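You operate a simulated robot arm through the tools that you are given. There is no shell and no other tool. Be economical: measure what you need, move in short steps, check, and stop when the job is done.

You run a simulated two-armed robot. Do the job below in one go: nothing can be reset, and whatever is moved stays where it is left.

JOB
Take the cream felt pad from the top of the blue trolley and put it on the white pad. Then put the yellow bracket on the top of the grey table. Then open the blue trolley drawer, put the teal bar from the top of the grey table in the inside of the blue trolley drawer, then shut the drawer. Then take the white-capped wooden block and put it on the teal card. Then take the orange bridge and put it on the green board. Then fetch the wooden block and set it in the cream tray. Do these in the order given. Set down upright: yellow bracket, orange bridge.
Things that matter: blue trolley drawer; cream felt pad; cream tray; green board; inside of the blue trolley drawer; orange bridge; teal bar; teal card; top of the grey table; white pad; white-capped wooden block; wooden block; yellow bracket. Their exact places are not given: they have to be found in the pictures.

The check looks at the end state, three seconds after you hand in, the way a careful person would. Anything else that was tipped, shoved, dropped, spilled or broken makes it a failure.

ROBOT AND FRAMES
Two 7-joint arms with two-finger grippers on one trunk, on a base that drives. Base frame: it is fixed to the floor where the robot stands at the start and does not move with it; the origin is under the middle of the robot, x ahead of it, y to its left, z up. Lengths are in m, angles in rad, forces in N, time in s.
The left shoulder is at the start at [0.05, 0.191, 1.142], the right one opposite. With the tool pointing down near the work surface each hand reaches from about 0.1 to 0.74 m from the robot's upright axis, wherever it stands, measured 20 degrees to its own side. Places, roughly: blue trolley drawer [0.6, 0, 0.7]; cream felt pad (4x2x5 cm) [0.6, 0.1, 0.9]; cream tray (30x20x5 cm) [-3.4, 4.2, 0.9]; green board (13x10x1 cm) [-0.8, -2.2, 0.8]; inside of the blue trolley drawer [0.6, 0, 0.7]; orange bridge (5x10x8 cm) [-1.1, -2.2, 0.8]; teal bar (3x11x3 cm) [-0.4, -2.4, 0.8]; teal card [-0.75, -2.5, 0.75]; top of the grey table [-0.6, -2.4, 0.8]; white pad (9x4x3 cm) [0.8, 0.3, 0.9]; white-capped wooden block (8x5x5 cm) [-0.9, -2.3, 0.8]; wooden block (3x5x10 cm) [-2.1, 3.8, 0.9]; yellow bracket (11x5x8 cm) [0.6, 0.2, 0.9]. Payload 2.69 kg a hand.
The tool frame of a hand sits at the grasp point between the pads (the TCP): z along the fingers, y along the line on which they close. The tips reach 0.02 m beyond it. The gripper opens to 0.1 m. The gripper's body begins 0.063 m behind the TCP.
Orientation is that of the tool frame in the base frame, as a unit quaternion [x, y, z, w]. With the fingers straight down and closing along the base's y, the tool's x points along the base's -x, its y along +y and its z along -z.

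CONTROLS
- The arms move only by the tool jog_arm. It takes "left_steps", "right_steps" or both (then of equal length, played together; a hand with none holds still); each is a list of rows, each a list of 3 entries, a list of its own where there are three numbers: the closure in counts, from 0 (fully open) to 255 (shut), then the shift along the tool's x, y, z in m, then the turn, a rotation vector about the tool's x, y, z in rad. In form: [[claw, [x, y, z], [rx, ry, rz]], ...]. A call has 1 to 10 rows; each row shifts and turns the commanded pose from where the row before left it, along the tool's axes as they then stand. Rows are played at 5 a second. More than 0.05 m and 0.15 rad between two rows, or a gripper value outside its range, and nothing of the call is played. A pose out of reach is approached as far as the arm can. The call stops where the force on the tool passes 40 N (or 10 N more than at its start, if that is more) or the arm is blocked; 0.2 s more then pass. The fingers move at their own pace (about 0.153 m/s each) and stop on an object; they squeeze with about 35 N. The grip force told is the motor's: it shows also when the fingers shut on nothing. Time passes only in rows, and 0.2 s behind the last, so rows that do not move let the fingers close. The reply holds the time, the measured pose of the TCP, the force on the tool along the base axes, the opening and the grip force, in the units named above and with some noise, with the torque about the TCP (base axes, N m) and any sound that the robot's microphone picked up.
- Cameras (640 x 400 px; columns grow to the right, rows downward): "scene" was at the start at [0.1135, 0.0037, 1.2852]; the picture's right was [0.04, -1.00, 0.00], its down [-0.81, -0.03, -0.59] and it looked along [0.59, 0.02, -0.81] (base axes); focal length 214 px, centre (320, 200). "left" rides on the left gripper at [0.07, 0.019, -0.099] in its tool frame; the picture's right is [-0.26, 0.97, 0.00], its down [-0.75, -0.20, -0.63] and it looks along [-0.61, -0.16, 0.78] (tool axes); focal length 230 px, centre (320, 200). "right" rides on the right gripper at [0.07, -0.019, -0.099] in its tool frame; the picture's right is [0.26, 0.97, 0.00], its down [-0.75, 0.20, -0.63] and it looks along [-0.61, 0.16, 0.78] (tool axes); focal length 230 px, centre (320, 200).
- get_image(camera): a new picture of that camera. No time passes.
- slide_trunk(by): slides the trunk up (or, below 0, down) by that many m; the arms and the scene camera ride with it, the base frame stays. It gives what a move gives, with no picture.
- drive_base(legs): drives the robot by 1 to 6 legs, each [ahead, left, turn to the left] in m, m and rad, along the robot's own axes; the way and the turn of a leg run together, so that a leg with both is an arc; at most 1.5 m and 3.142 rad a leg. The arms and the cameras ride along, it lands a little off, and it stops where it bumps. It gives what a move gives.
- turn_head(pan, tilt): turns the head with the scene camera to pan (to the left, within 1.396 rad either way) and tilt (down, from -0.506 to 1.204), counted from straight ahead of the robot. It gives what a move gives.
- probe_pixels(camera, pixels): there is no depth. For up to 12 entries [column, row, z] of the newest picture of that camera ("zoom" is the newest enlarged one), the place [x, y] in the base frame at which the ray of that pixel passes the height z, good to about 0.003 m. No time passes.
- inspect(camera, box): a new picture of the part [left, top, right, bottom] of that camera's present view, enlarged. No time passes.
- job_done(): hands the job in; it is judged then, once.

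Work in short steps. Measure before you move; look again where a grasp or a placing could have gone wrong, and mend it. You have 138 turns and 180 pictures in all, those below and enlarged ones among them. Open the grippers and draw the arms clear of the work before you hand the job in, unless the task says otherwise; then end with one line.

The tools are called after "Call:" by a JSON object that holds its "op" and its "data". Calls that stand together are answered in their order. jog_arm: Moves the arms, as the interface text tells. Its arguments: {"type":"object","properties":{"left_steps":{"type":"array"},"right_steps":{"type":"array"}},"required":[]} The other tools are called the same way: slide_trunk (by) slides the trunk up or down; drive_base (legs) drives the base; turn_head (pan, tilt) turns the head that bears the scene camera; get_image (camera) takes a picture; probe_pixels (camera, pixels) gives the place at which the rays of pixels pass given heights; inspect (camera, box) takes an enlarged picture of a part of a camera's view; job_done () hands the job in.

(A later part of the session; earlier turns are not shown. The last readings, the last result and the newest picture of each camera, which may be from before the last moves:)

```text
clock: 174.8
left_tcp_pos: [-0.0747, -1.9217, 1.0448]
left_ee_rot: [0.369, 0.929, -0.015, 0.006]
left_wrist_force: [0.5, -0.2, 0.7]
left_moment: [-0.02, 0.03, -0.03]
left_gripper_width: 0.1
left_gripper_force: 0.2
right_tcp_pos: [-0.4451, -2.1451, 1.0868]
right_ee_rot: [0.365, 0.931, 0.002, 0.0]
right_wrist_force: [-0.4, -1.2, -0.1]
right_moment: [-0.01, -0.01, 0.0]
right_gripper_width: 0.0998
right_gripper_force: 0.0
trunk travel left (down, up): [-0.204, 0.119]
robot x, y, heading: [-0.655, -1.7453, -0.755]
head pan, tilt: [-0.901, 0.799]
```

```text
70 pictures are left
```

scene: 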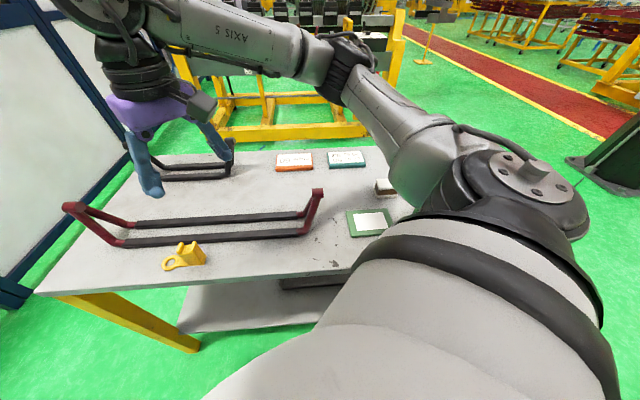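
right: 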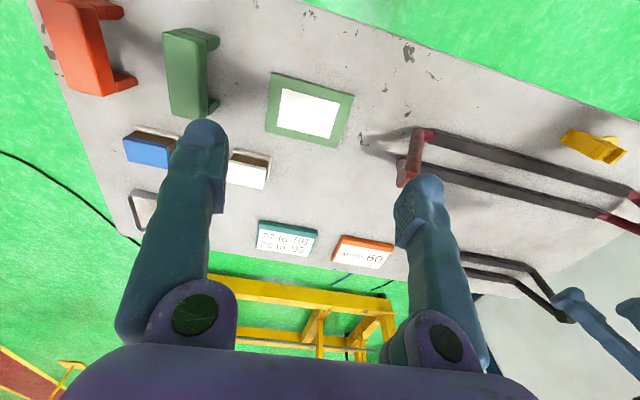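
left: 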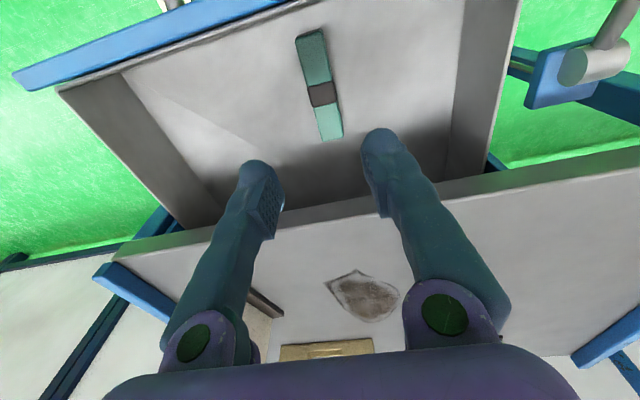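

I carry the right hand over the block, then yaw it to close along y.

Call:
{"op": "jog_arm", "data": {"right_steps": [[0, [0.0189, -0.0448, 0], [0, 0, 0]], [0, [0.0189, -0.0448, 0], [0, 0, 0]], [0, [0.0189, -0.0448, 0], [0, 0, 0]], [0, [0.0189, -0.0448, 0], [0, 0, 0]], [0, [0.0189, -0.0448, 0], [0, 0, 0]], [0, [0.0189, -0.0448, 0], [0, 0, 0]], [0, [0.0189, -0.0448, 0], [0, 0, 0]], [0, [0.0189, -0.0448, 0], [0, 0, 0]], [0, [0.0189, -0.0448, 0], [0, 0, 0]], [0, [0.0189, -0.0448, 0], [0, 0, 0]]]}}

Call:
{"op": "jog_arm", "data": {"right_steps": [[0, [0, 0, 0], [0, 0, -0.1245]], [0, [0, 0, 0], [0, 0, -0.1245]], [0, [0, 0, 0], [0, 0, -0.1245]], [0, [0, 0, 0], [0, 0, -0.1245]], [0, [0, 0, 0.03], [0, 0, -0.1245]], [0, [0, 0, 0.03], [0, 0, -0.1245]], [0, [0, 0, 0.03], [0, 0, 0]]]}}

Call:
{"op": "get_image", "data": {"camera": "right"}}

```text
clock: 177.0
left_tcp_pos: [-0.0726, -1.9207, 1.0432]
left_ee_rot: [0.369, 0.929, -0.014, 0.007]
left_wrist_force: [0.5, 1.3, 0.1]
left_moment: [-0.06, 0.05, -0.01]
left_gripper_width: 0.0999
left_gripper_force: 0.0
right_tcp_pos: [-0.8482, -2.3265, 1.0955]
right_ee_rot: [0.366, 0.931, 0.001, 0.0]
right_wrist_force: [-0.1, 0.2, 0.6]
right_moment: [0.0, -0.01, -0.04]
right_gripper_width: 0.1001
right_gripper_force: 0.0
right hand out of reach, approached as far as the arm can: row 10
trunk travel left (down, up): [-0.204, 0.119]
robot x, y, heading: [-0.6555, -1.7436, -0.751]
head pan, tilt: [-0.901, 0.799]
```

```text
clock: 178.6
left_tcp_pos: [-0.0746, -1.922, 1.0447]
left_ee_rot: [0.369, 0.929, -0.014, 0.007]
left_wrist_force: [-0.4, 0.5, 0.7]
left_moment: [0.02, -0.01, 0.0]
left_gripper_width: 0.1001
left_gripper_force: 0.1
right_tcp_pos: [-0.7706, -2.3063, 1.0463]
right_ee_rot: [0.241, 0.97, 0.014, 0.005]
right_wrist_force: [0.6, 0.6, -0.2]
right_moment: [0.02, 0.0, 0.0]
right_gripper_width: 0.1002
right_gripper_force: 0.1
right hand out of reach, approached as far as the arm can: row 1, 2, 3, 4, 5, 6
trunk travel left (down, up): [-0.204, 0.119]
robot x, y, heading: [-0.654, -1.7414, -0.751]
head pan, tilt: [-0.901, 0.799]
```

```text
69 pictures are left
```

right: 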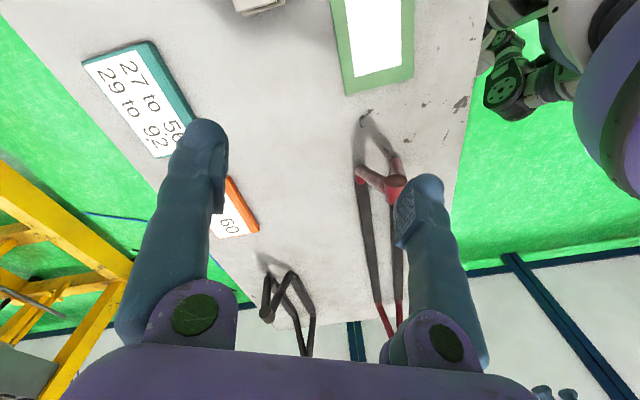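

Turning that way is blocked by the wrist; I turn the other way to close along x instead.

Call:
{"op": "jog_arm", "data": {"right_steps": [[0, [0, 0, 0], [0, 0, 0.135]], [0, [0, 0, 0], [0, 0, 0.135]], [0, [0, 0, 0], [0, 0, 0.135]], [0, [0, 0, 0], [0, 0, 0.135]], [0, [0, 0, 0], [0, 0, 0.135]], [0, [0, 0, 0], [0, 0, 0.135]], [0, [0, 0, 0], [0, 0, 0.135]], [0, [0, 0, 0], [0, 0, 0.135]]]}}

```text
clock: 180.4
left_tcp_pos: [-0.0734, -1.9211, 1.0441]
left_ee_rot: [0.369, 0.929, -0.014, 0.007]
left_wrist_force: [0.3, 0.2, 0.4]
left_moment: [0.0, 0.02, -0.02]
left_gripper_width: 0.1
left_gripper_force: 0.0
right_tcp_pos: [-0.7716, -2.3069, 1.046]
right_ee_rot: [0.707, 0.707, 0.014, -0.001]
right_wrist_force: [-0.1, 0.0, 0.0]
right_moment: [0.03, 0.02, 0.0]
right_gripper_width: 0.1
right_gripper_force: 0.2
trunk travel left (down, up): [-0.204, 0.119]
robot x, y, heading: [-0.6495, -1.7398, -0.755]
head pan, tilt: [-0.901, 0.799]
```

Call:
{"op": "jog_arm", "data": {"right_steps": [[0, [-0.0127, -0.0388, 0], [0.02, -0.02, 0]], [0, [-0.0127, -0.0388, 0], [0, 0, 0]], [0, [-0.0127, -0.0388, 0], [0, 0, 0]], [0, [0, 0, 0.04], [0, 0, 0]], [0, [0, 0, 0.04], [0, 0, 0]]]}}

Call:
{"op": "get_image", "data": {"camera": "right"}}

```text
clock: 181.6
left_tcp_pos: [-0.0735, -1.9217, 1.045]
left_ee_rot: [0.369, 0.929, -0.015, 0.007]
left_wrist_force: [0.3, -0.1, 0.0]
left_moment: [0.03, -0.02, 0.0]
left_gripper_width: 0.1001
left_gripper_force: 0.0
right_tcp_pos: [-0.889, -2.3482, 0.9655]
right_ee_rot: [0.706, 0.708, 0.0, -0.001]
right_wrist_force: [0.4, 0.6, 1.2]
right_moment: [-0.01, -0.01, 0.01]
right_gripper_width: 0.1
right_gripper_force: 0.0
trunk travel left (down, up): [-0.204, 0.119]
robot x, y, heading: [-0.6554, -1.7432, -0.749]
head pan, tilt: [-0.901, 0.799]
```

```text
68 pictures are left
```

right: 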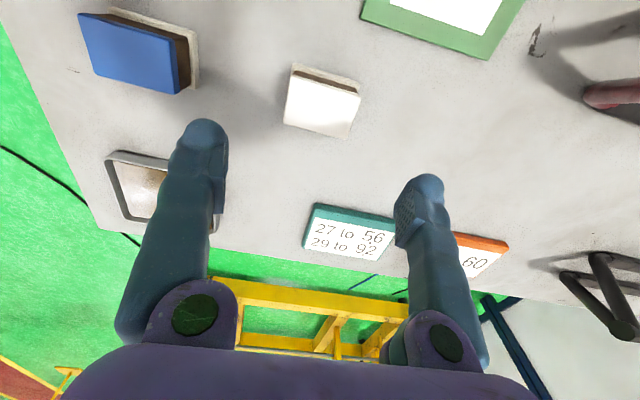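

Call:
{"op": "probe_pixels", "data": {"camera": "right", "pixels": [[292, 72, 0.845], [360, 92, 0.845], [347, 137, 0.845], [285, 122, 0.845], [291, 63, 0.795], [361, 82, 0.795], [200, 48, 0.795], [394, 222, 0.805], [303, 247, 0.805]]}}

```text
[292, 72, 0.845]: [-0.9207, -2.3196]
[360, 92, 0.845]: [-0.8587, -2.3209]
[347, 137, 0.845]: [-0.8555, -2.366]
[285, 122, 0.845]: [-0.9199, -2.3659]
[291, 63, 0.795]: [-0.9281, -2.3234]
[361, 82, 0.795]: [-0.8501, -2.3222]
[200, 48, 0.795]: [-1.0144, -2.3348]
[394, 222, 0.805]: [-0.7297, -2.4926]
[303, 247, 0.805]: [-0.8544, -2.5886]
```

Block centre (−0.889,−2.343). I descend and close.

Call:
{"op": "jog_arm", "data": {"right_steps": [[0, [0.004, 0, 0.045], [0, 0, 0]], [0, [0, 0, 0.045], [0, 0, 0]], [0, [0, 0, 0.043], [0, 0, 0]], [0, [0, 0, 0], [0, 0, 0]]]}}

Call:
{"op": "get_image", "data": {"camera": "right"}}

```text
clock: 182.6
left_tcp_pos: [-0.0741, -1.9212, 1.0436]
left_ee_rot: [0.369, 0.929, -0.014, 0.006]
left_wrist_force: [-1.1, 0.8, 0.8]
left_moment: [-0.02, -0.03, 0.0]
left_gripper_width: 0.1001
left_gripper_force: 0.1
right_tcp_pos: [-0.8861, -2.3425, 0.8318]
right_ee_rot: [0.705, 0.709, 0.0, -0.001]
right_wrist_force: [-0.1, 0.2, 0.0]
right_moment: [-0.02, 0.02, -0.01]
right_gripper_width: 0.1002
right_gripper_force: 0.1
trunk travel left (down, up): [-0.204, 0.119]
robot x, y, heading: [-0.6559, -1.7418, -0.752]
head pan, tilt: [-0.901, 0.799]
```

```text
67 pictures are left
```

right: 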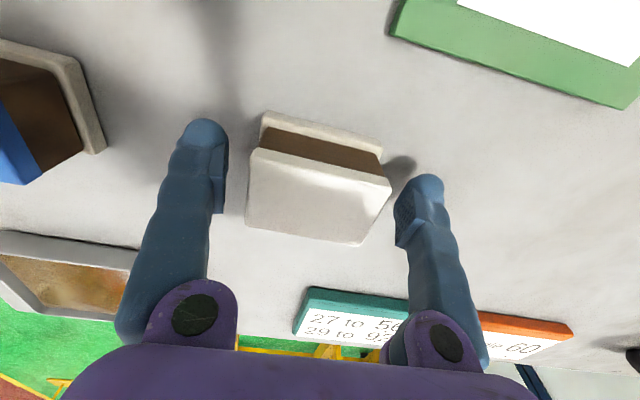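

Call:
{"op": "jog_arm", "data": {"right_steps": [[255, [0, 0, 0], [0, 0, 0]], [255, [0, 0, 0], [0, 0, 0]], [255, [0, 0, 0], [0, 0, 0]], [255, [0, 0, -0.03], [0, 0, 0]], [255, [0, 0, -0.04], [0, 0, 0]]]}}

Call:
{"op": "get_image", "data": {"camera": "right"}}

```text
clock: 183.8
left_tcp_pos: [-0.0722, -1.9209, 1.0436]
left_ee_rot: [0.368, 0.93, -0.015, 0.006]
left_wrist_force: [0.5, 0.3, 0.5]
left_moment: [-0.03, -0.02, 0.0]
left_gripper_width: 0.0999
left_gripper_force: 0.1
right_tcp_pos: [-0.8886, -2.3431, 0.9031]
right_ee_rot: [0.705, 0.709, 0.0, -0.002]
right_wrist_force: [-0.3, 0.6, -1.1]
right_moment: [0.01, 0.05, 0.01]
right_gripper_width: 0.0639
right_gripper_force: 34.9
trunk travel left (down, up): [-0.204, 0.119]
robot x, y, heading: [-0.6547, -1.7368, -0.751]
head pan, tilt: [-0.901, 0.799]
```

```text
66 pictures are left
```

right: 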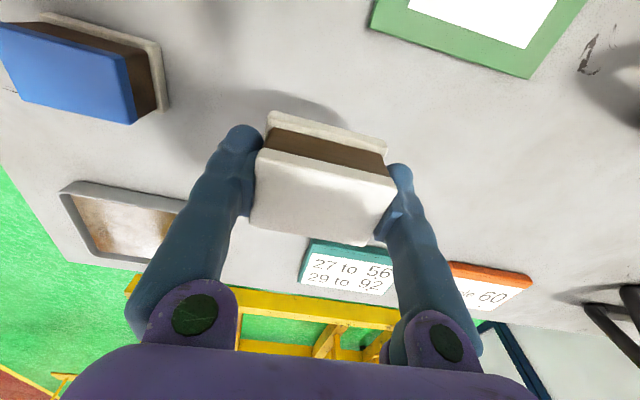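

Held with its base. I move over the card at constant height.

Call:
{"op": "jog_arm", "data": {"right_steps": [[255, [-0.0394, 0.0204, 0], [0, 0, 0]], [255, [-0.0394, 0.0204, 0], [0, 0, 0]], [255, [-0.0394, 0.0204, 0], [0, 0, 0]], [255, [-0.0394, 0.0204, 0], [0, 0, 0]], [255, [-0.0394, 0.0204, 0], [0, 0, 0]]]}}

Call:
{"op": "get_image", "data": {"camera": "right"}}

Call:
{"op": "get_image", "data": {"camera": "scene"}}

```text
clock: 185.0
left_tcp_pos: [-0.0726, -1.9224, 1.042]
left_ee_rot: [0.37, 0.929, -0.015, 0.005]
left_wrist_force: [0.4, -0.4, -0.2]
left_moment: [-0.01, 0.03, 0.0]
left_gripper_width: 0.0999
left_gripper_force: 0.1
right_tcp_pos: [-0.7848, -2.5389, 0.9007]
right_ee_rot: [0.706, 0.708, 0.0, -0.003]
right_wrist_force: [0.6, 0.6, 0.0]
right_moment: [0.01, 0.01, 0.0]
right_gripper_width: 0.0642
right_gripper_force: 35.6
trunk travel left (down, up): [-0.204, 0.119]
robot x, y, heading: [-0.6507, -1.7395, -0.753]
head pan, tilt: [-0.901, 0.799]
```

```text
65 pictures are left
```

right: 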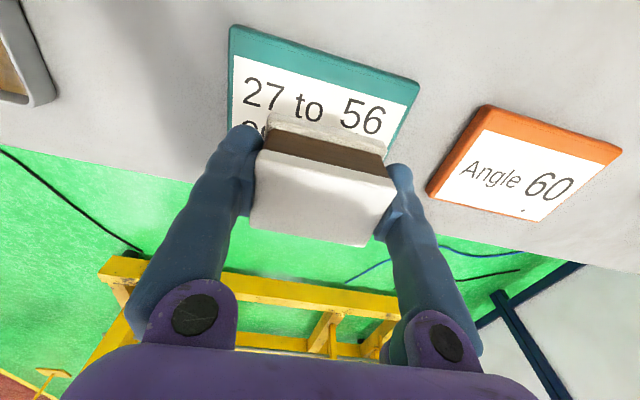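

```text
64 pictures are left
```

scene: 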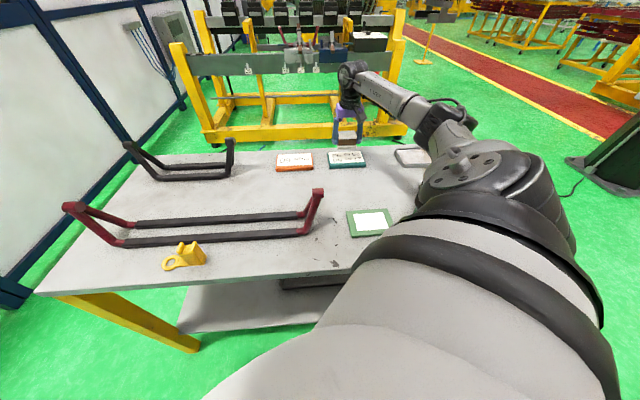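

Call:
{"op": "probe_pixels", "data": {"camera": "right", "pixels": [[231, 27, 0.81], [419, 84, 0.81], [231, 27, 0.8], [419, 84, 0.8], [396, 140, 0.81]]}}

Call:
{"op": "jog_arm", "data": {"right_steps": [[255, [0, 0, 0.03], [0, 0, 0]], [255, [0, 0, 0.015], [0, 0, 0]]]}}

```text
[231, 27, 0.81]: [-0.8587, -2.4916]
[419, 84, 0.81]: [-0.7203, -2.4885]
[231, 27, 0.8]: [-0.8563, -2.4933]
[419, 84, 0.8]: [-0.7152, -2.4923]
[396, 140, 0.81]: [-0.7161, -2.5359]
```

```text
clock: 185.6
left_tcp_pos: [-0.0736, -1.922, 1.0445]
left_ee_rot: [0.369, 0.929, -0.014, 0.006]
left_wrist_force: [0.1, -0.3, -0.3]
left_moment: [-0.03, -0.02, -0.02]
left_gripper_width: 0.0999
left_gripper_force: 0.0
right_tcp_pos: [-0.7849, -2.5382, 0.8558]
right_ee_rot: [0.706, 0.709, 0.0, -0.002]
right_wrist_force: [-0.7, 0.2, -0.6]
right_moment: [-0.01, -0.02, -0.01]
right_gripper_width: 0.064
right_gripper_force: 35.0
trunk travel left (down, up): [-0.204, 0.119]
robot x, y, heading: [-0.6568, -1.7416, -0.753]
head pan, tilt: [-0.901, 0.799]
```

Call:
{"op": "jog_arm", "data": {"right_steps": [[255, [0, 0, 0.005], [0, 0, 0]], [255, [0, 0, 0.003], [0, 0, 0]], [255, [0, 0, 0.002], [0, 0, 0]]]}}

Call:
{"op": "get_image", "data": {"camera": "right"}}

```text
clock: 186.4
left_tcp_pos: [-0.0746, -1.9199, 1.0446]
left_ee_rot: [0.369, 0.929, -0.015, 0.007]
left_wrist_force: [0.7, 0.1, -0.7]
left_moment: [0.03, 0.01, -0.04]
left_gripper_width: 0.1
left_gripper_force: 0.0
right_tcp_pos: [-0.7858, -2.5374, 0.8483]
right_ee_rot: [0.706, 0.708, 0.0, 0.0]
right_wrist_force: [-0.6, -0.9, 7.0]
right_moment: [0.13, 0.25, 0.06]
right_gripper_width: 0.064
right_gripper_force: 35.9
trunk travel left (down, up): [-0.204, 0.119]
robot x, y, heading: [-0.6545, -1.7404, -0.75]
head pan, tilt: [-0.901, 0.799]
```

```text
63 pictures are left
```

right: 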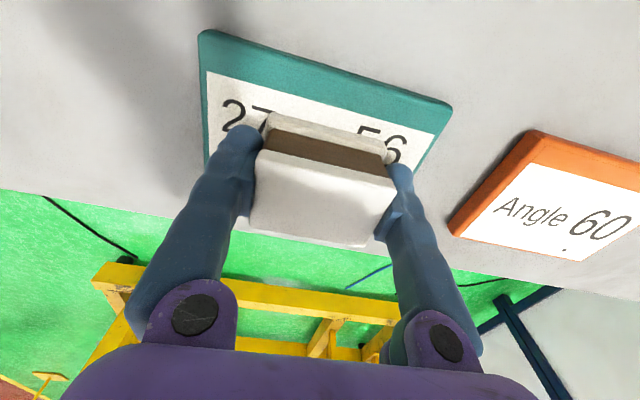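

Contact (7 N). I lower another 1 mm, then open and lift straight up.

Call:
{"op": "jog_arm", "data": {"right_steps": [[255, [0, 0, 0.001], [0, 0, 0]], [60, [0, 0, 0], [0, 0, 0]], [40, [0, 0, 0], [0, 0, 0]], [30, [0, 0, 0], [0, 0, 0]], [30, [0, 0, -0.03], [0, 0, 0]], [30, [0, 0, -0.04], [0, 0, 0]], [0, [0, 0, -0.04], [0, 0, 0]]]}}

Call:
{"op": "get_image", "data": {"camera": "right"}}

```text
clock: 188.0
left_tcp_pos: [-0.0736, -1.9198, 1.0445]
left_ee_rot: [0.369, 0.929, -0.015, 0.007]
left_wrist_force: [-0.1, 0.2, -0.3]
left_moment: [0.0, 0.02, -0.06]
left_gripper_width: 0.0999
left_gripper_force: 0.0
right_tcp_pos: [-0.7859, -2.5363, 0.9561]
right_ee_rot: [0.706, 0.709, 0.0, -0.002]
right_wrist_force: [0.7, 0.0, 0.0]
right_moment: [-0.01, 0.03, -0.01]
right_gripper_width: 0.1001
right_gripper_force: 0.0
trunk travel left (down, up): [-0.204, 0.119]
robot x, y, heading: [-0.6552, -1.7435, -0.751]
head pan, tilt: [-0.901, 0.799]
```

```text
62 pictures are left
```

right: 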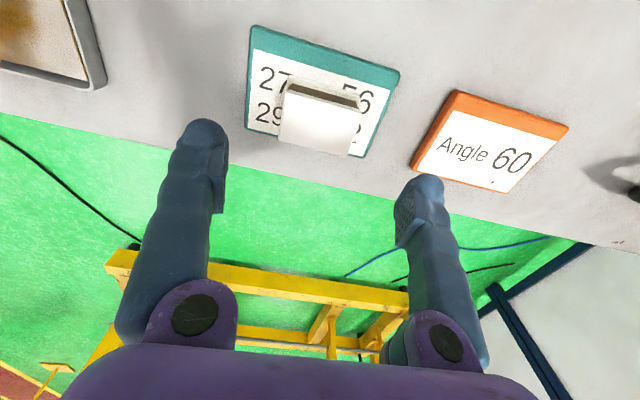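

The block sits on the card. I raise and retract the right hand, then turn the base back to face the table and shift right for the orange bridge.

Call:
{"op": "jog_arm", "data": {"right_steps": [[0, [0, 0, -0.045], [0, 0, 0]], [0, [0, 0, -0.045], [0, 0, 0]], [0, [0, 0, -0.04], [0, 0, 0]], [0, [0.045, 0, 0], [0, 0, 0]], [0, [0.045, 0, 0], [0, 0, 0]], [0, [0.045, 0, 0], [0, 0, 0]], [0, [0.045, 0, 0], [0, 0, 0]], [0, [0.045, 0, 0], [0, 0, 0]]]}}

Call:
{"op": "drive_base", "data": {"legs": [[0, 0, -0.8], [0, -0.2, 0]]}}

Call:
{"op": "turn_head", "data": {"pan": -0.2, "tilt": 0.9}}

Call:
{"op": "get_image", "data": {"camera": "scene"}}

Call:
{"op": "get_image", "data": {"camera": "right"}}

```text
clock: 189.8
left_tcp_pos: [-0.073, -1.9206, 1.0449]
left_ee_rot: [0.368, 0.93, -0.015, 0.006]
left_wrist_force: [-0.3, 0.4, -0.3]
left_moment: [-0.04, -0.02, -0.02]
left_gripper_width: 0.1002
left_gripper_force: 0.0
right_tcp_pos: [-0.7876, -2.3115, 1.0856]
right_ee_rot: [0.707, 0.707, 0.0, -0.001]
right_wrist_force: [0.5, 0.2, 0.0]
right_moment: [-0.02, 0.0, -0.02]
right_gripper_width: 0.1
right_gripper_force: 0.0
trunk travel left (down, up): [-0.204, 0.119]
robot x, y, heading: [-0.6553, -1.7386, -0.752]
head pan, tilt: [-0.901, 0.799]
```

```text
clock: 194.3
left_tcp_pos: [-0.5912, -2.2888, 1.0446]
left_ee_rot: [0.711, 0.703, -0.016, 0.0]
left_wrist_force: [1.0, 0.1, 1.5]
left_moment: [0.02, 0.01, 0.02]
left_gripper_width: 0.1002
left_gripper_force: 0.2
right_tcp_pos: [-1.362, -2.032, 1.0842]
right_ee_rot: [0.93, 0.367, 0.002, -0.001]
right_wrist_force: [-0.5, -1.2, 0.0]
right_moment: [0.03, -0.03, 0.02]
right_gripper_width: 0.1
right_gripper_force: 0.0
trunk travel left (down, up): [-0.204, 0.119]
robot x, y, heading: [-0.8493, -1.7396, -1.578]
head pan, tilt: [-0.901, 0.799]
```

```text
clock: 195.4
left_tcp_pos: [-0.5905, -2.2881, 1.0444]
left_ee_rot: [0.71, 0.704, -0.016, 0.001]
left_wrist_force: [-0.5, -0.2, -0.7]
left_moment: [0.0, 0.03, -0.02]
left_gripper_width: 0.1001
left_gripper_force: 0.0
right_tcp_pos: [-1.3627, -2.03, 1.0848]
right_ee_rot: [0.93, 0.366, 0.002, -0.002]
right_wrist_force: [0.6, -0.1, -0.1]
right_moment: [0.01, -0.01, 0.0]
right_gripper_width: 0.1002
right_gripper_force: 0.1
trunk travel left (down, up): [-0.204, 0.119]
robot x, y, heading: [-0.8514, -1.7369, -1.578]
head pan, tilt: [-0.201, 0.901]
```

```text
61 pictures are left
```

scene: 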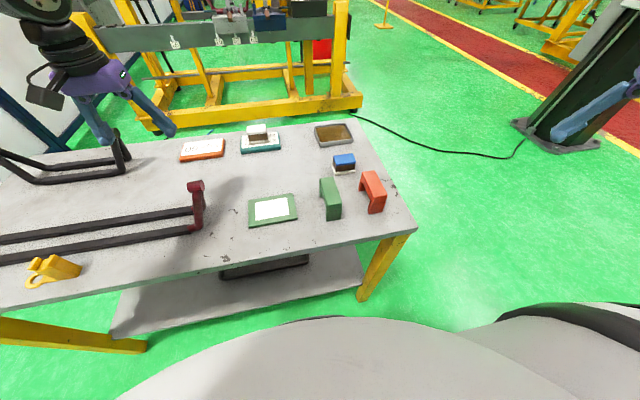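

```text
60 pictures are left
```

right: 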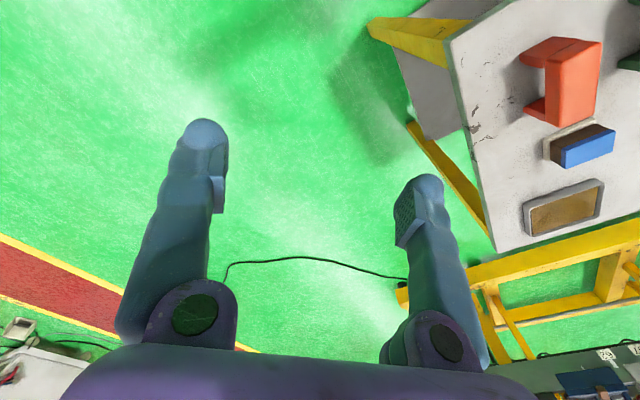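

I enlarge the bridge and board.

Call:
{"op": "inspect", "data": {"camera": "scene", "box": [235, 140, 425, 250]}}

Call:
{"op": "inspect", "data": {"camera": "right", "box": [500, 20, 640, 140]}}

```text
3.37 times, centred on (330, 195) of scene
```

zoom: 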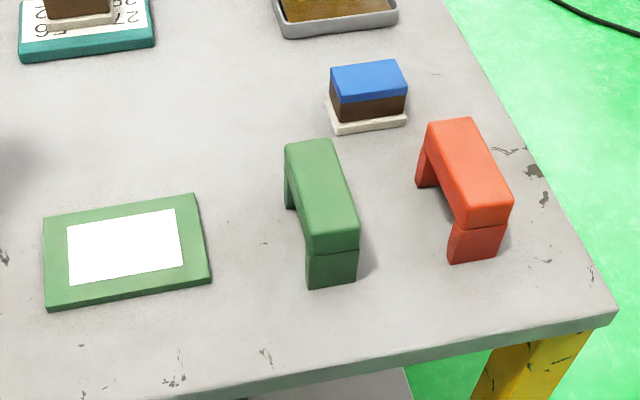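

```text
3.33 times, centred on (570, 80) of right
```

zoom: 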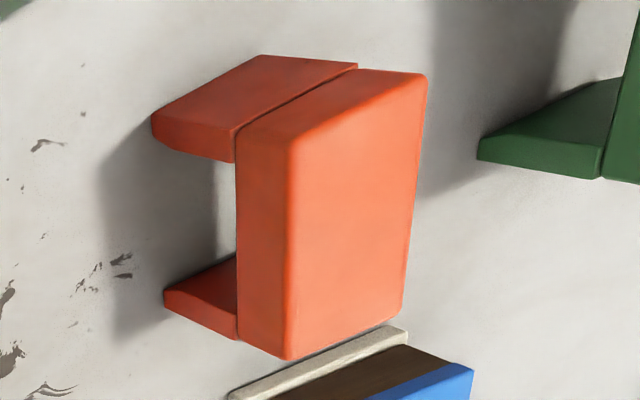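

Call:
{"op": "probe_pixels", "data": {"camera": "right", "pixels": [[561, 63.5, 0.875], [601.5, 42.5, 0.875], [595.5, 111.5, 0.875], [560.4, 128, 0.875], [519, 57, 0.795], [523, 109, 0.795]]}}

Call:
{"op": "inspect", "data": {"camera": "scene", "box": [235, 140, 425, 250]}}

Call:
{"op": "probe_pixels", "data": {"camera": "zoom", "pixels": [[429, 125, 0.875], [472, 120, 0.875], [512, 205, 0.875], [462, 222, 0.875], [450, 263, 0.795], [499, 254, 0.795], [307, 287, 0.795], [356, 279, 0.795], [47, 309, 0.795], [210, 282, 0.795], [43, 215, 0.805], [195, 194, 0.805]]}}

```text
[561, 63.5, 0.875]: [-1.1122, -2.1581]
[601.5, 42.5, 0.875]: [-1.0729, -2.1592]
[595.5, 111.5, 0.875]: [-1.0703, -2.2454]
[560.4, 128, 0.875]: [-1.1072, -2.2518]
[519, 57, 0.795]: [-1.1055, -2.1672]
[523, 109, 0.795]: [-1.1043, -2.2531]
```

```text
3.37 times, centred on (330, 195) of scene
```

zoom: 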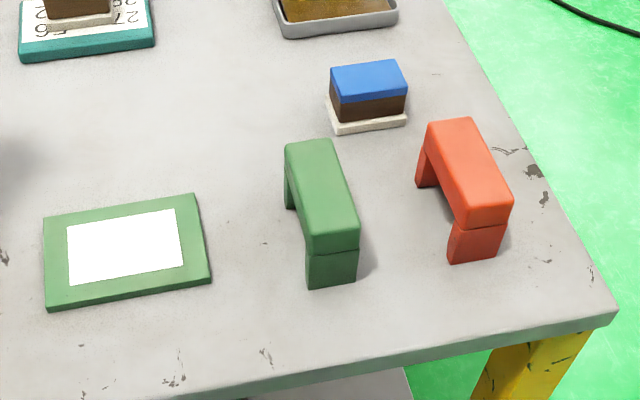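

```text
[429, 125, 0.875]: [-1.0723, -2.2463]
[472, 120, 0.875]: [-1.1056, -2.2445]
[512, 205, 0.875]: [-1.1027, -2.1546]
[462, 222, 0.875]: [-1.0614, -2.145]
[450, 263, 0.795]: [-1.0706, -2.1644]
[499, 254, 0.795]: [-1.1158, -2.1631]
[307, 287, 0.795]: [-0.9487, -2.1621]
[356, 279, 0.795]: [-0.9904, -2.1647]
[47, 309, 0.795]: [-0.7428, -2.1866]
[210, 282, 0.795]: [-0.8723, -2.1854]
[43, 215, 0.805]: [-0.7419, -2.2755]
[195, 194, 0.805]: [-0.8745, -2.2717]
```

Bridge centre (−1.09,−2.205), 4.3 cm wide in x, 9.3 cm long in y; board centre (−0.808,−2.232). I move over the bridge and align.

Call:
{"op": "jog_arm", "data": {"right_steps": [[0, [0.0114, 0.0449, 0], [0, 0, 0]], [0, [0.0114, 0.0449, 0], [0, 0, 0]], [0, [0.0114, 0.0449, 0], [0, 0, 0]], [0, [0.0114, 0.0449, 0], [0, 0, 0]], [0, [0.0114, 0.0449, 0], [0, 0, 0]], [0, [0.0114, 0.0449, 0], [0, 0, 0]], [0, [0.0114, 0.0449, 0], [0, 0, 0]]]}}

Call:
{"op": "jog_arm", "data": {"right_steps": [[0, [0, 0, 0], [0, 0, -0.137]], [0, [0, 0, 0], [0, 0, -0.137]], [0, [0, 0, 0], [0, 0, -0.137]], [0, [0, 0, 0.02], [0, 0, -0.137]], [0, [0, 0, 0.02], [0, 0, -0.137]], [0, [0, 0, 0.03], [0, 0, -0.135]]]}}

Call:
{"op": "get_image", "data": {"camera": "right"}}

```text
clock: 197.0
left_tcp_pos: [-0.5889, -2.2887, 1.0426]
left_ee_rot: [0.711, 0.703, -0.015, -0.001]
left_wrist_force: [0.6, -0.4, -0.9]
left_moment: [0.05, -0.01, 0.01]
left_gripper_width: 0.0998
left_gripper_force: 0.1
right_tcp_pos: [-1.0883, -2.2066, 1.0833]
right_ee_rot: [0.931, 0.366, 0.0, -0.002]
right_wrist_force: [0.3, 0.8, 0.4]
right_moment: [-0.01, 0.02, 0.03]
right_gripper_width: 0.0998
right_gripper_force: 0.1
trunk travel left (down, up): [-0.204, 0.119]
robot x, y, heading: [-0.8511, -1.7381, -1.576]
head pan, tilt: [-0.201, 0.901]
```

```text
clock: 198.4
left_tcp_pos: [-0.5911, -2.2891, 1.044]
left_ee_rot: [0.71, 0.704, -0.016, 0.0]
left_wrist_force: [-0.3, 0.3, -0.1]
left_moment: [0.01, -0.01, -0.01]
left_gripper_width: 0.0999
left_gripper_force: 0.1
right_tcp_pos: [-1.0883, -2.2066, 1.0126]
right_ee_rot: [0.706, 0.708, 0.0, 0.0]
right_wrist_force: [0.3, 0.2, -0.2]
right_moment: [-0.01, 0.02, 0.03]
right_gripper_width: 0.0999
right_gripper_force: 0.0
trunk travel left (down, up): [-0.204, 0.119]
robot x, y, heading: [-0.8539, -1.7428, -1.576]
head pan, tilt: [-0.201, 0.901]
```

```text
56 pictures are left
```

right: 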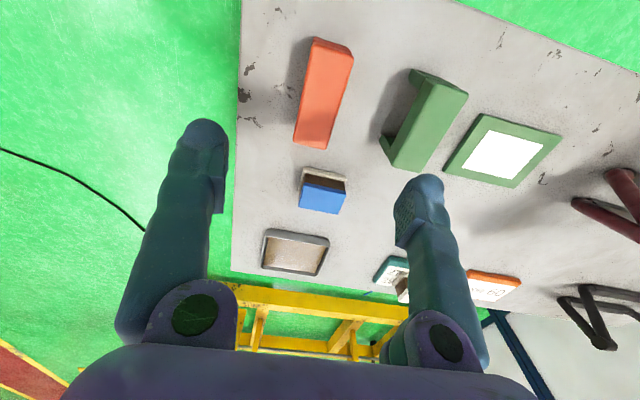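

Call:
{"op": "probe_pixels", "data": {"camera": "right", "pixels": [[315, 41, 0.875], [351, 54, 0.875], [330, 146, 0.875], [294, 140, 0.875], [480, 115, 0.805], [559, 137, 0.805], [514, 186, 0.805], [446, 170, 0.805]]}}

Call:
{"op": "jog_arm", "data": {"right_steps": [[0, [0, 0, 0.045], [0, 0, 0]], [0, [0, 0, 0.03], [0, 0, 0]]]}}

```text
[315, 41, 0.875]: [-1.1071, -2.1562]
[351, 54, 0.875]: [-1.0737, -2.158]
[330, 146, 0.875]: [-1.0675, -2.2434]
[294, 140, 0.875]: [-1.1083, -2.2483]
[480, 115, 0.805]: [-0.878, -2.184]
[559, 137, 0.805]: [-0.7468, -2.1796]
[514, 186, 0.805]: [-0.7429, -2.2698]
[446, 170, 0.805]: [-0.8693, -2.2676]
```

```text
clock: 199.0
left_tcp_pos: [-0.5898, -2.2894, 1.0454]
left_ee_rot: [0.71, 0.704, -0.016, -0.001]
left_wrist_force: [-0.2, 0.2, -0.8]
left_moment: [0.02, 0.02, 0.01]
left_gripper_width: 0.1002
left_gripper_force: 0.0
right_tcp_pos: [-1.0893, -2.2058, 0.9372]
right_ee_rot: [0.707, 0.707, 0.001, -0.001]
right_wrist_force: [1.8, 0.0, 0.4]
right_moment: [0.0, -0.01, 0.02]
right_gripper_width: 0.0998
right_gripper_force: 0.0
trunk travel left (down, up): [-0.204, 0.119]
robot x, y, heading: [-0.8459, -1.7409, -1.574]
head pan, tilt: [-0.201, 0.901]
```

Call:
{"op": "jog_arm", "data": {"right_steps": [[0, [0, 0, 0.045], [0, 0, 0]], [0, [0, 0, 0.042], [0, 0, 0]], [255, [0, 0, 0], [0, 0, 0]], [255, [0, 0, 0], [0, 0, 0]], [255, [0, 0, 0], [0, 0, 0]]]}}

Call:
{"op": "get_image", "data": {"camera": "right"}}

```text
clock: 200.2
left_tcp_pos: [-0.5893, -2.2892, 1.0433]
left_ee_rot: [0.71, 0.704, -0.016, -0.001]
left_wrist_force: [0.5, 0.1, 0.6]
left_moment: [0.02, 0.03, -0.02]
left_gripper_width: 0.1002
left_gripper_force: 0.1
right_tcp_pos: [-1.0865, -2.2062, 0.8521]
right_ee_rot: [0.707, 0.707, 0.002, -0.001]
right_wrist_force: [0.0, 0.6, 0.6]
right_moment: [-0.05, -0.03, -0.03]
right_gripper_width: 0.0347
right_gripper_force: 34.6
trunk travel left (down, up): [-0.204, 0.119]
robot x, y, heading: [-0.8537, -1.7399, -1.575]
head pan, tilt: [-0.201, 0.901]
```

```text
55 pictures are left
```

right: 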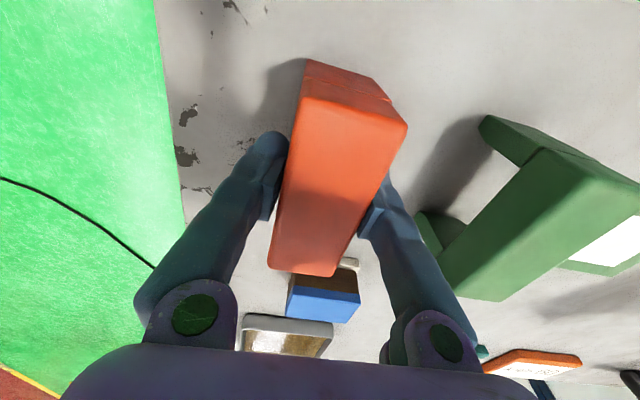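

Gripped. I lift, drive 0.25 m left, and turn the bridge 90°.

Call:
{"op": "jog_arm", "data": {"right_steps": [[255, [0, 0, -0.04], [0, 0, 0]], [255, [0, 0, -0.045], [0, 0, 0]], [255, [0, 0, -0.045], [0, 0, 0]], [255, [0, 0, -0.03], [0, 0, 0]]]}}

Call:
{"op": "drive_base", "data": {"legs": [[0, 0.25, 0]]}}

Call:
{"op": "jog_arm", "data": {"right_steps": [[255, [0, 0, 0], [0, 0, 0.143]], [255, [0, 0, 0], [0, 0, 0.143]], [255, [0, 0, 0], [0, 0, 0.143]], [255, [0, 0, 0], [0, 0, 0.143]], [255, [0, 0, 0], [0, 0, 0.143]], [255, [0, 0, 0], [0, 0, 0.143]], [255, [0, 0, 0], [0, 0, 0.143]], [255, [0, 0, 0], [0, 0, 0.143]], [255, [0, 0, 0], [0, 0, 0.143]], [255, [0, 0, 0], [0, 0, 0.143]]]}}

Call:
{"op": "get_image", "data": {"camera": "right"}}

```text
clock: 201.2
left_tcp_pos: [-0.59, -2.2885, 1.0437]
left_ee_rot: [0.71, 0.704, -0.015, 0.001]
left_wrist_force: [0.1, 0.8, 0.4]
left_moment: [0.01, 0.0, 0.01]
left_gripper_width: 0.1
left_gripper_force: 0.1
right_tcp_pos: [-1.0896, -2.2075, 1.0144]
right_ee_rot: [0.707, 0.707, 0.001, -0.001]
right_wrist_force: [-1.2, 0.3, -2.6]
right_moment: [-0.04, 0.02, 0.03]
right_gripper_width: 0.0344
right_gripper_force: 35.2
trunk travel left (down, up): [-0.204, 0.119]
robot x, y, heading: [-0.8528, -1.7409, -1.576]
head pan, tilt: [-0.201, 0.901]
```

```text
clock: 204.0
left_tcp_pos: [-0.3428, -2.291, 1.045]
left_ee_rot: [0.712, 0.702, -0.016, 0.0]
left_wrist_force: [-0.3, 0.0, -0.5]
left_moment: [-0.04, 0.01, -0.01]
left_gripper_width: 0.1
left_gripper_force: 0.0
right_tcp_pos: [-0.8425, -2.2084, 1.0142]
right_ee_rot: [0.708, 0.706, 0.001, -0.001]
right_wrist_force: [0.1, 0.1, -1.6]
right_moment: [-0.01, 0.01, 0.01]
right_gripper_width: 0.0347
right_gripper_force: 35.2
trunk travel left (down, up): [-0.204, 0.119]
robot x, y, heading: [-0.6009, -1.7378, -1.578]
head pan, tilt: [-0.201, 0.901]
```

```text
clock: 206.2
left_tcp_pos: [-0.3439, -2.2912, 1.0441]
left_ee_rot: [0.712, 0.702, -0.016, -0.001]
left_wrist_force: [0.3, -0.4, -0.4]
left_moment: [-0.03, 0.02, -0.02]
left_gripper_width: 0.1
left_gripper_force: 0.0
right_tcp_pos: [-0.843, -2.2082, 1.0128]
right_ee_rot: [0.998, 0.068, 0.0, -0.002]
right_wrist_force: [0.5, -0.4, -2.8]
right_moment: [-0.02, 0.0, -0.02]
right_gripper_width: 0.0344
right_gripper_force: 34.7
trunk travel left (down, up): [-0.204, 0.119]
robot x, y, heading: [-0.6057, -1.7395, -1.578]
head pan, tilt: [-0.201, 0.901]
```

```text
54 pictures are left
```

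right: 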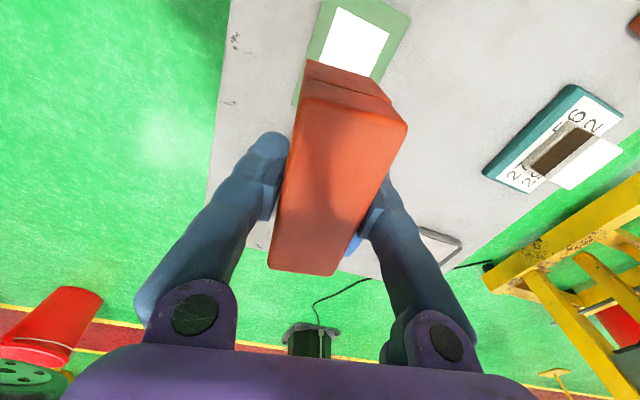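

Rotation is nearly complete. I finish it, move over the board's centre and lower to ~1.5 cm above.

Call:
{"op": "jog_arm", "data": {"right_steps": [[255, [0, 0, 0], [0, 0, 0.137]], [255, [0.034, 0.02, 0], [0, 0, 0]], [255, [0, 0, 0.045], [0, 0, 0]], [255, [0, 0, 0.045], [0, 0, 0]], [255, [0, 0, 0.045], [0, 0, 0]]]}}

Call:
{"op": "get_image", "data": {"camera": "right"}}

Call:
{"op": "get_image", "data": {"camera": "scene"}}

```text
clock: 207.4
left_tcp_pos: [-0.3427, -2.2915, 1.0431]
left_ee_rot: [0.711, 0.703, -0.015, 0.0]
left_wrist_force: [0.6, 0.1, -0.3]
left_moment: [-0.01, 0.01, 0.0]
left_gripper_width: 0.1001
left_gripper_force: 0.0
right_tcp_pos: [-0.8069, -2.2282, 0.8779]
right_ee_rot: [1.0, 0.0, 0.001, -0.001]
right_wrist_force: [0.4, 0.5, -2.1]
right_moment: [0.01, 0.01, -0.02]
right_gripper_width: 0.0345
right_gripper_force: 35.4
trunk travel left (down, up): [-0.204, 0.119]
robot x, y, heading: [-0.6068, -1.7406, -1.58]
head pan, tilt: [-0.201, 0.901]
```

```text
53 pictures are left
```

right: 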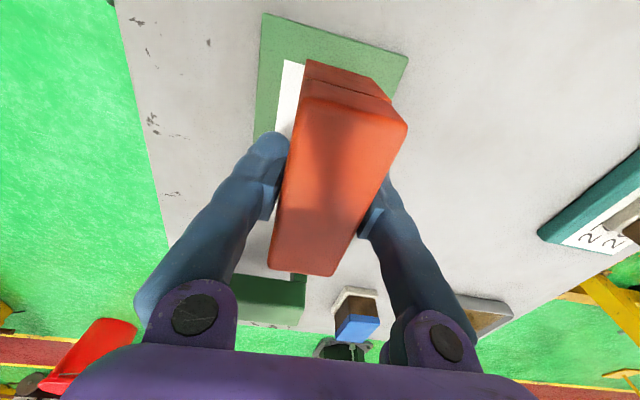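

```text
52 pictures are left
```

scene: 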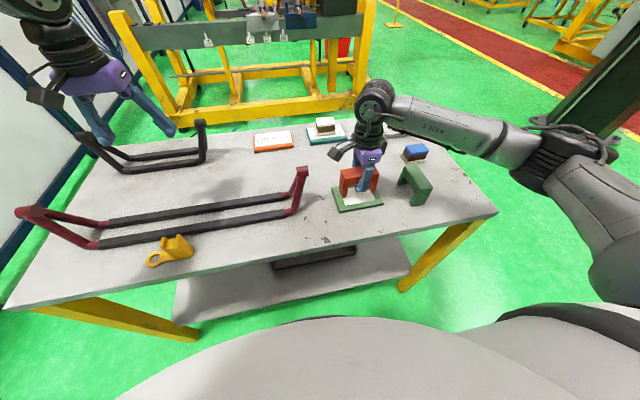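

Call:
{"op": "probe_pixels", "data": {"camera": "right", "pixels": [[263, 15, 0.805], [407, 58, 0.805], [254, 138, 0.805], [391, 96, 0.805]]}}

Call:
{"op": "jog_arm", "data": {"right_steps": [[255, [0, 0, 0.006], [0, 0, 0]], [255, [0, 0, 0.004], [0, 0, 0]]]}}

Call:
{"op": "inspect", "data": {"camera": "scene", "box": [310, 130, 440, 220]}}

```text
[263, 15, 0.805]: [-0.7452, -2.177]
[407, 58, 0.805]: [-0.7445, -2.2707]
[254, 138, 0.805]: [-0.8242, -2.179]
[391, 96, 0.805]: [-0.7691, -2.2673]
```

```text
clock: 208.0
left_tcp_pos: [-0.3442, -2.2915, 1.0435]
left_ee_rot: [0.711, 0.703, -0.016, 0.0]
left_wrist_force: [-0.1, -0.2, -0.2]
left_moment: [0.01, -0.01, 0.0]
left_gripper_width: 0.1
left_gripper_force: 0.1
right_tcp_pos: [-0.8082, -2.2281, 0.8691]
right_ee_rot: [1.0, 0.002, 0.0, -0.002]
right_wrist_force: [0.6, 0.3, -3.1]
right_moment: [-0.02, -0.01, 0.02]
right_gripper_width: 0.0347
right_gripper_force: 35.0
trunk travel left (down, up): [-0.204, 0.119]
robot x, y, heading: [-0.6043, -1.7404, -1.579]
head pan, tilt: [-0.201, 0.901]
```

```text
4.44 times, centred on (375, 175) of scene
```

zoom: 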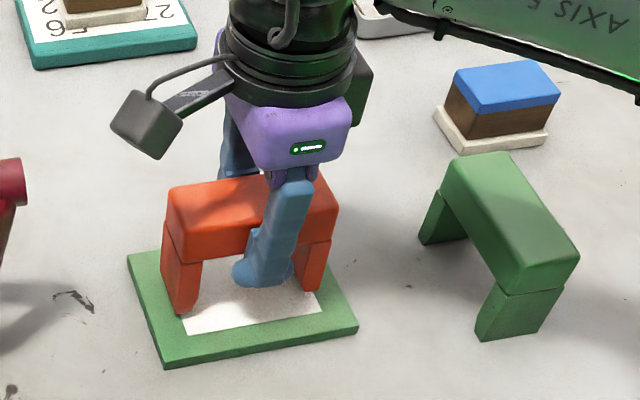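

Well over the board. I lower in 2–3 mm steps to contact.

Call:
{"op": "jog_arm", "data": {"right_steps": [[255, [0, 0, 0.003], [0, 0, 0]], [255, [0, 0, 0.003], [0, 0, 0]], [255, [0, 0, 0.002], [0, 0, 0]]]}}

Call:
{"op": "inspect", "data": {"camera": "scene", "box": [310, 130, 440, 220]}}

```text
clock: 208.8
left_tcp_pos: [-0.3442, -2.2912, 1.0446]
left_ee_rot: [0.711, 0.703, -0.016, 0.0]
left_wrist_force: [0.7, 0.3, -0.3]
left_moment: [-0.01, 0.0, 0.03]
left_gripper_width: 0.1002
left_gripper_force: 0.0
right_tcp_pos: [-0.809, -2.2275, 0.8606]
right_ee_rot: [1.0, -0.001, 0.001, 0.0]
right_wrist_force: [-1.4, -0.3, 2.9]
right_moment: [-0.08, -0.17, -0.05]
right_gripper_width: 0.0345
right_gripper_force: 35.0
trunk travel left (down, up): [-0.204, 0.119]
robot x, y, heading: [-0.6044, -1.7392, -1.58]
head pan, tilt: [-0.201, 0.901]
```

```text
4.44 times, centred on (375, 175) of scene
```

zoom: 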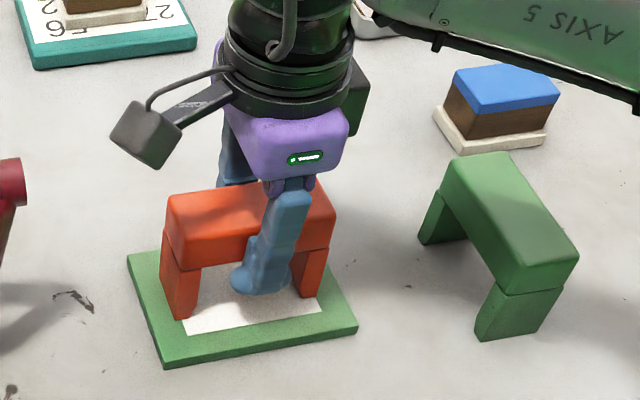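

Contact. One more mm, then open and lift.

Call:
{"op": "jog_arm", "data": {"right_steps": [[255, [0, 0, 0.002], [0, 0, 0]], [140, [0, 0, 0], [0, 0, 0]], [100, [0, 0, 0], [0, 0, 0]], [100, [0, 0, 0], [0, 0, 0]], [100, [0, 0, -0.03], [0, 0, 0]], [100, [0, 0, -0.04], [0, 0, 0]], [0, [0, 0, -0.045], [0, 0, 0]], [0, [0, 0, -0.045], [0, 0, 0]], [0, [0, 0, -0.045], [0, 0, 0]]]}}

Call:
{"op": "get_image", "data": {"camera": "right"}}

Call:
{"op": "inspect", "data": {"camera": "scene", "box": [230, 100, 440, 240]}}

```text
clock: 210.8
left_tcp_pos: [-0.344, -2.2902, 1.0443]
left_ee_rot: [0.711, 0.703, -0.016, 0.0]
left_wrist_force: [0.2, -0.3, 0.1]
left_moment: [-0.05, 0.0, -0.02]
left_gripper_width: 0.1
left_gripper_force: 0.0
right_tcp_pos: [-0.8098, -2.2287, 1.0647]
right_ee_rot: [1.0, 0.001, 0.0, -0.001]
right_wrist_force: [-0.7, -0.5, -0.2]
right_moment: [-0.02, 0.03, 0.0]
right_gripper_width: 0.0996
right_gripper_force: 0.1
trunk travel left (down, up): [-0.204, 0.119]
robot x, y, heading: [-0.6057, -1.7425, -1.584]
head pan, tilt: [-0.201, 0.901]
```

```text
49 pictures are left
```

right: 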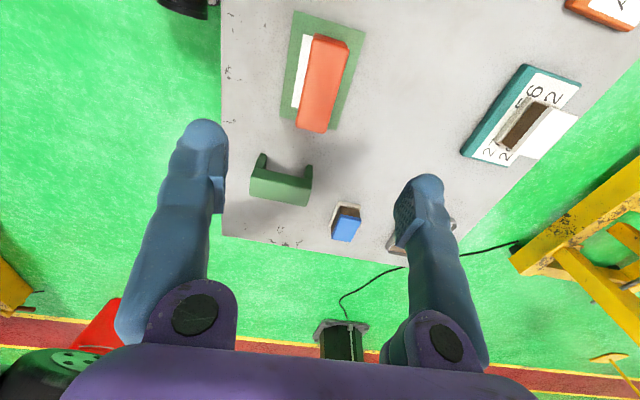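

```text
2.86 times, centred on (335, 170) of scene
```

zoom: 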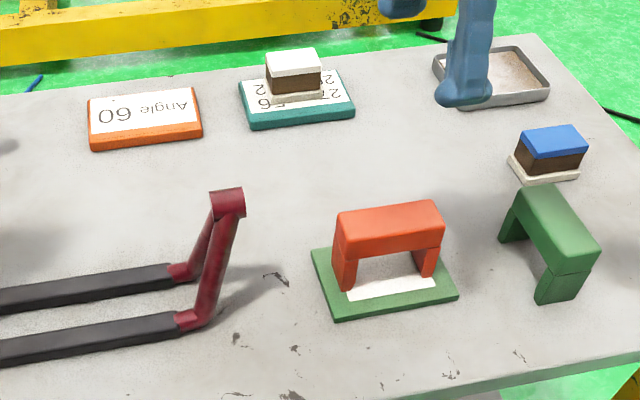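

Bridge stands on the board. I restore the right hand's yaw, back off and turn round toward the wooden block's area.

Call:
{"op": "jog_arm", "data": {"right_steps": [[0, [0, 0, 0], [0, 0, -0.143]], [0, [0, 0, 0], [0, 0, -0.143]], [0, [0, 0, 0], [0, 0, -0.143]], [0, [0, 0, 0], [0, 0, -0.143]], [0, [0, 0, 0], [0, 0, -0.143]], [0, [0, 0, 0], [0, 0, -0.143]], [0, [0, 0, 0], [0, 0, -0.143]], [0, [0, 0, 0], [0, 0, -0.143]], [0, [0, 0, 0], [0, 0, -0.143]], [0, [0, 0, 0], [0, 0, -0.143]]]}}

Call:
{"op": "drive_base", "data": {"legs": [[-0.6, 0, 0], [0, 0, 3.14]]}}

Call:
{"op": "turn_head", "data": {"pan": 0.3, "tilt": 0.25}}

Call:
{"op": "get_image", "data": {"camera": "scene"}}

```text
clock: 213.0
left_tcp_pos: [-0.3435, -2.2923, 1.0449]
left_ee_rot: [0.711, 0.703, -0.016, 0.0]
left_wrist_force: [-0.2, 0.6, -0.6]
left_moment: [0.0, 0.04, 0.0]
left_gripper_width: 0.1
left_gripper_force: 0.1
right_tcp_pos: [-0.8095, -2.2283, 1.0627]
right_ee_rot: [0.754, 0.657, 0.001, -0.001]
right_wrist_force: [0.4, 0.3, -0.1]
right_moment: [-0.03, 0.01, 0.01]
right_gripper_width: 0.1
right_gripper_force: 0.1
trunk travel left (down, up): [-0.204, 0.119]
robot x, y, heading: [-0.6082, -1.743, -1.578]
head pan, tilt: [-0.201, 0.901]
```

```text
clock: 223.7
left_tcp_pos: [-0.8426, -0.5781, 1.0441]
left_ee_rot: [-0.692, 0.721, -0.001, 0.016]
left_wrist_force: [1.9, -0.2, -0.8]
left_moment: [0.01, 0.0, 0.02]
left_gripper_width: 0.0997
left_gripper_force: 0.0
right_tcp_pos: [-0.3795, -0.6538, 1.0634]
right_ee_rot: [-0.644, 0.765, -0.001, -0.001]
right_wrist_force: [0.2, 0.2, 0.1]
right_moment: [0.03, 0.01, 0.0]
right_gripper_width: 0.0998
right_gripper_force: 0.0
trunk travel left (down, up): [-0.204, 0.119]
robot x, y, heading: [-0.6001, -1.1315, 1.53]
head pan, tilt: [-0.201, 0.901]
```

```text
clock: 224.7
left_tcp_pos: [-0.8415, -0.5783, 1.0445]
left_ee_rot: [-0.693, 0.721, 0.0, 0.016]
left_wrist_force: [1.2, 0.0, -0.6]
left_moment: [0.01, 0.03, -0.01]
left_gripper_width: 0.0996
left_gripper_force: 0.1
right_tcp_pos: [-0.3778, -0.6531, 1.064]
right_ee_rot: [-0.645, 0.765, -0.001, -0.001]
right_wrist_force: [0.6, 0.2, 0.1]
right_moment: [0.02, -0.02, 0.01]
right_gripper_width: 0.1
right_gripper_force: 0.1
trunk travel left (down, up): [-0.204, 0.119]
robot x, y, heading: [-0.6005, -1.1346, 1.536]
head pan, tilt: [0.3, 0.25]
```

```text
47 pictures are left
```

scene: 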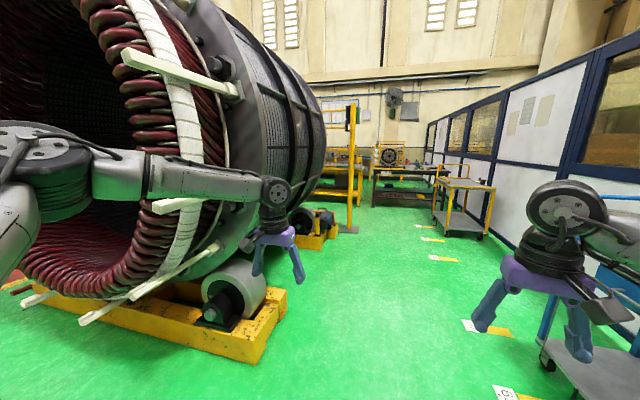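

I probe obstacles' floor positions to plan the path.

Call:
{"op": "probe_pixels", "data": {"camera": "scene", "pixels": [[258, 362, 0], [288, 290, 0], [337, 235, 0], [355, 232, 0], [318, 201, 0], [375, 206, 0], [433, 207, 0], [437, 232, 0], [480, 237, 0], [545, 360, 0], [362, 200, 0]]}}

Call:
{"op": "inspect", "data": {"camera": "scene", "box": [280, 90, 500, 250]}}

```text
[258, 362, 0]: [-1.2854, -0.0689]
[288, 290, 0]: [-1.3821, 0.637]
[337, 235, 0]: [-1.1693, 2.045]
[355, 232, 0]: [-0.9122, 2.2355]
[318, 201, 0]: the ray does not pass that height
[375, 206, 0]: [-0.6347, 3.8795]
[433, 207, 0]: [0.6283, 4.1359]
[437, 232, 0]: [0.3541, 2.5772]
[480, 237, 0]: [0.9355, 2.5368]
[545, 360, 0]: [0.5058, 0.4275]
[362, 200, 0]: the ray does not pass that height
```

```text
2.50 times, centred on (390, 170) of scene
```

zoom: 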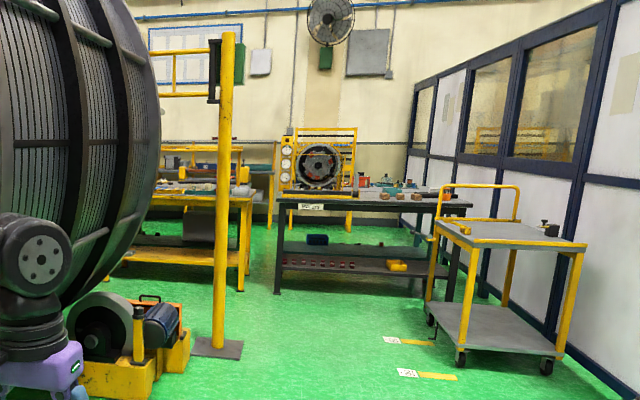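

The aisle between stator base (x≈−1.3) and trolley is clear. I drive up the aisle in parts.

Call:
{"op": "drive_base", "data": {"legs": [[1.2, -0.1, 0.03], [1.2, 0, 0], [0.6, -0.13, 0]]}}

Call:
{"op": "get_image", "data": {"camera": "scene"}}

```text
clock: 239.6
left_tcp_pos: [-0.5226, 2.4229, 1.0455]
left_ee_rot: [-0.689, 0.725, 0.0, 0.016]
left_wrist_force: [0.0, -0.4, -0.1]
left_moment: [-0.02, -0.01, -0.03]
left_gripper_width: 0.1
left_gripper_force: 0.2
right_tcp_pos: [-0.0612, 2.3431, 1.0631]
right_ee_rot: [-0.641, 0.767, -0.001, 0.0]
right_wrist_force: [0.0, -0.5, 0.1]
right_moment: [-0.01, 0.0, -0.01]
right_gripper_width: 0.1001
right_gripper_force: 0.0
trunk travel left (down, up): [-0.204, 0.119]
robot x, y, heading: [-0.2857, 1.8657, 1.523]
head pan, tilt: [0.3, 0.25]
```

```text
45 pictures are left
```

scene: 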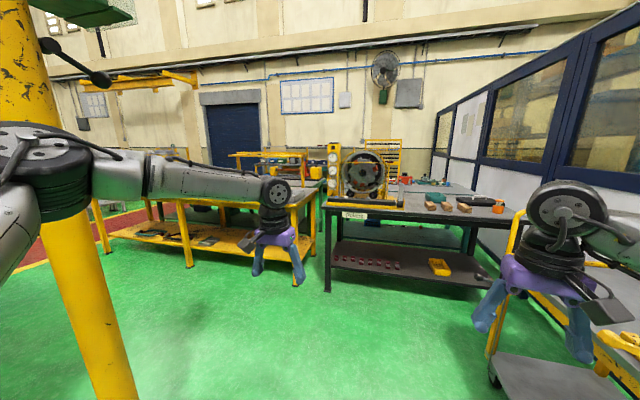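

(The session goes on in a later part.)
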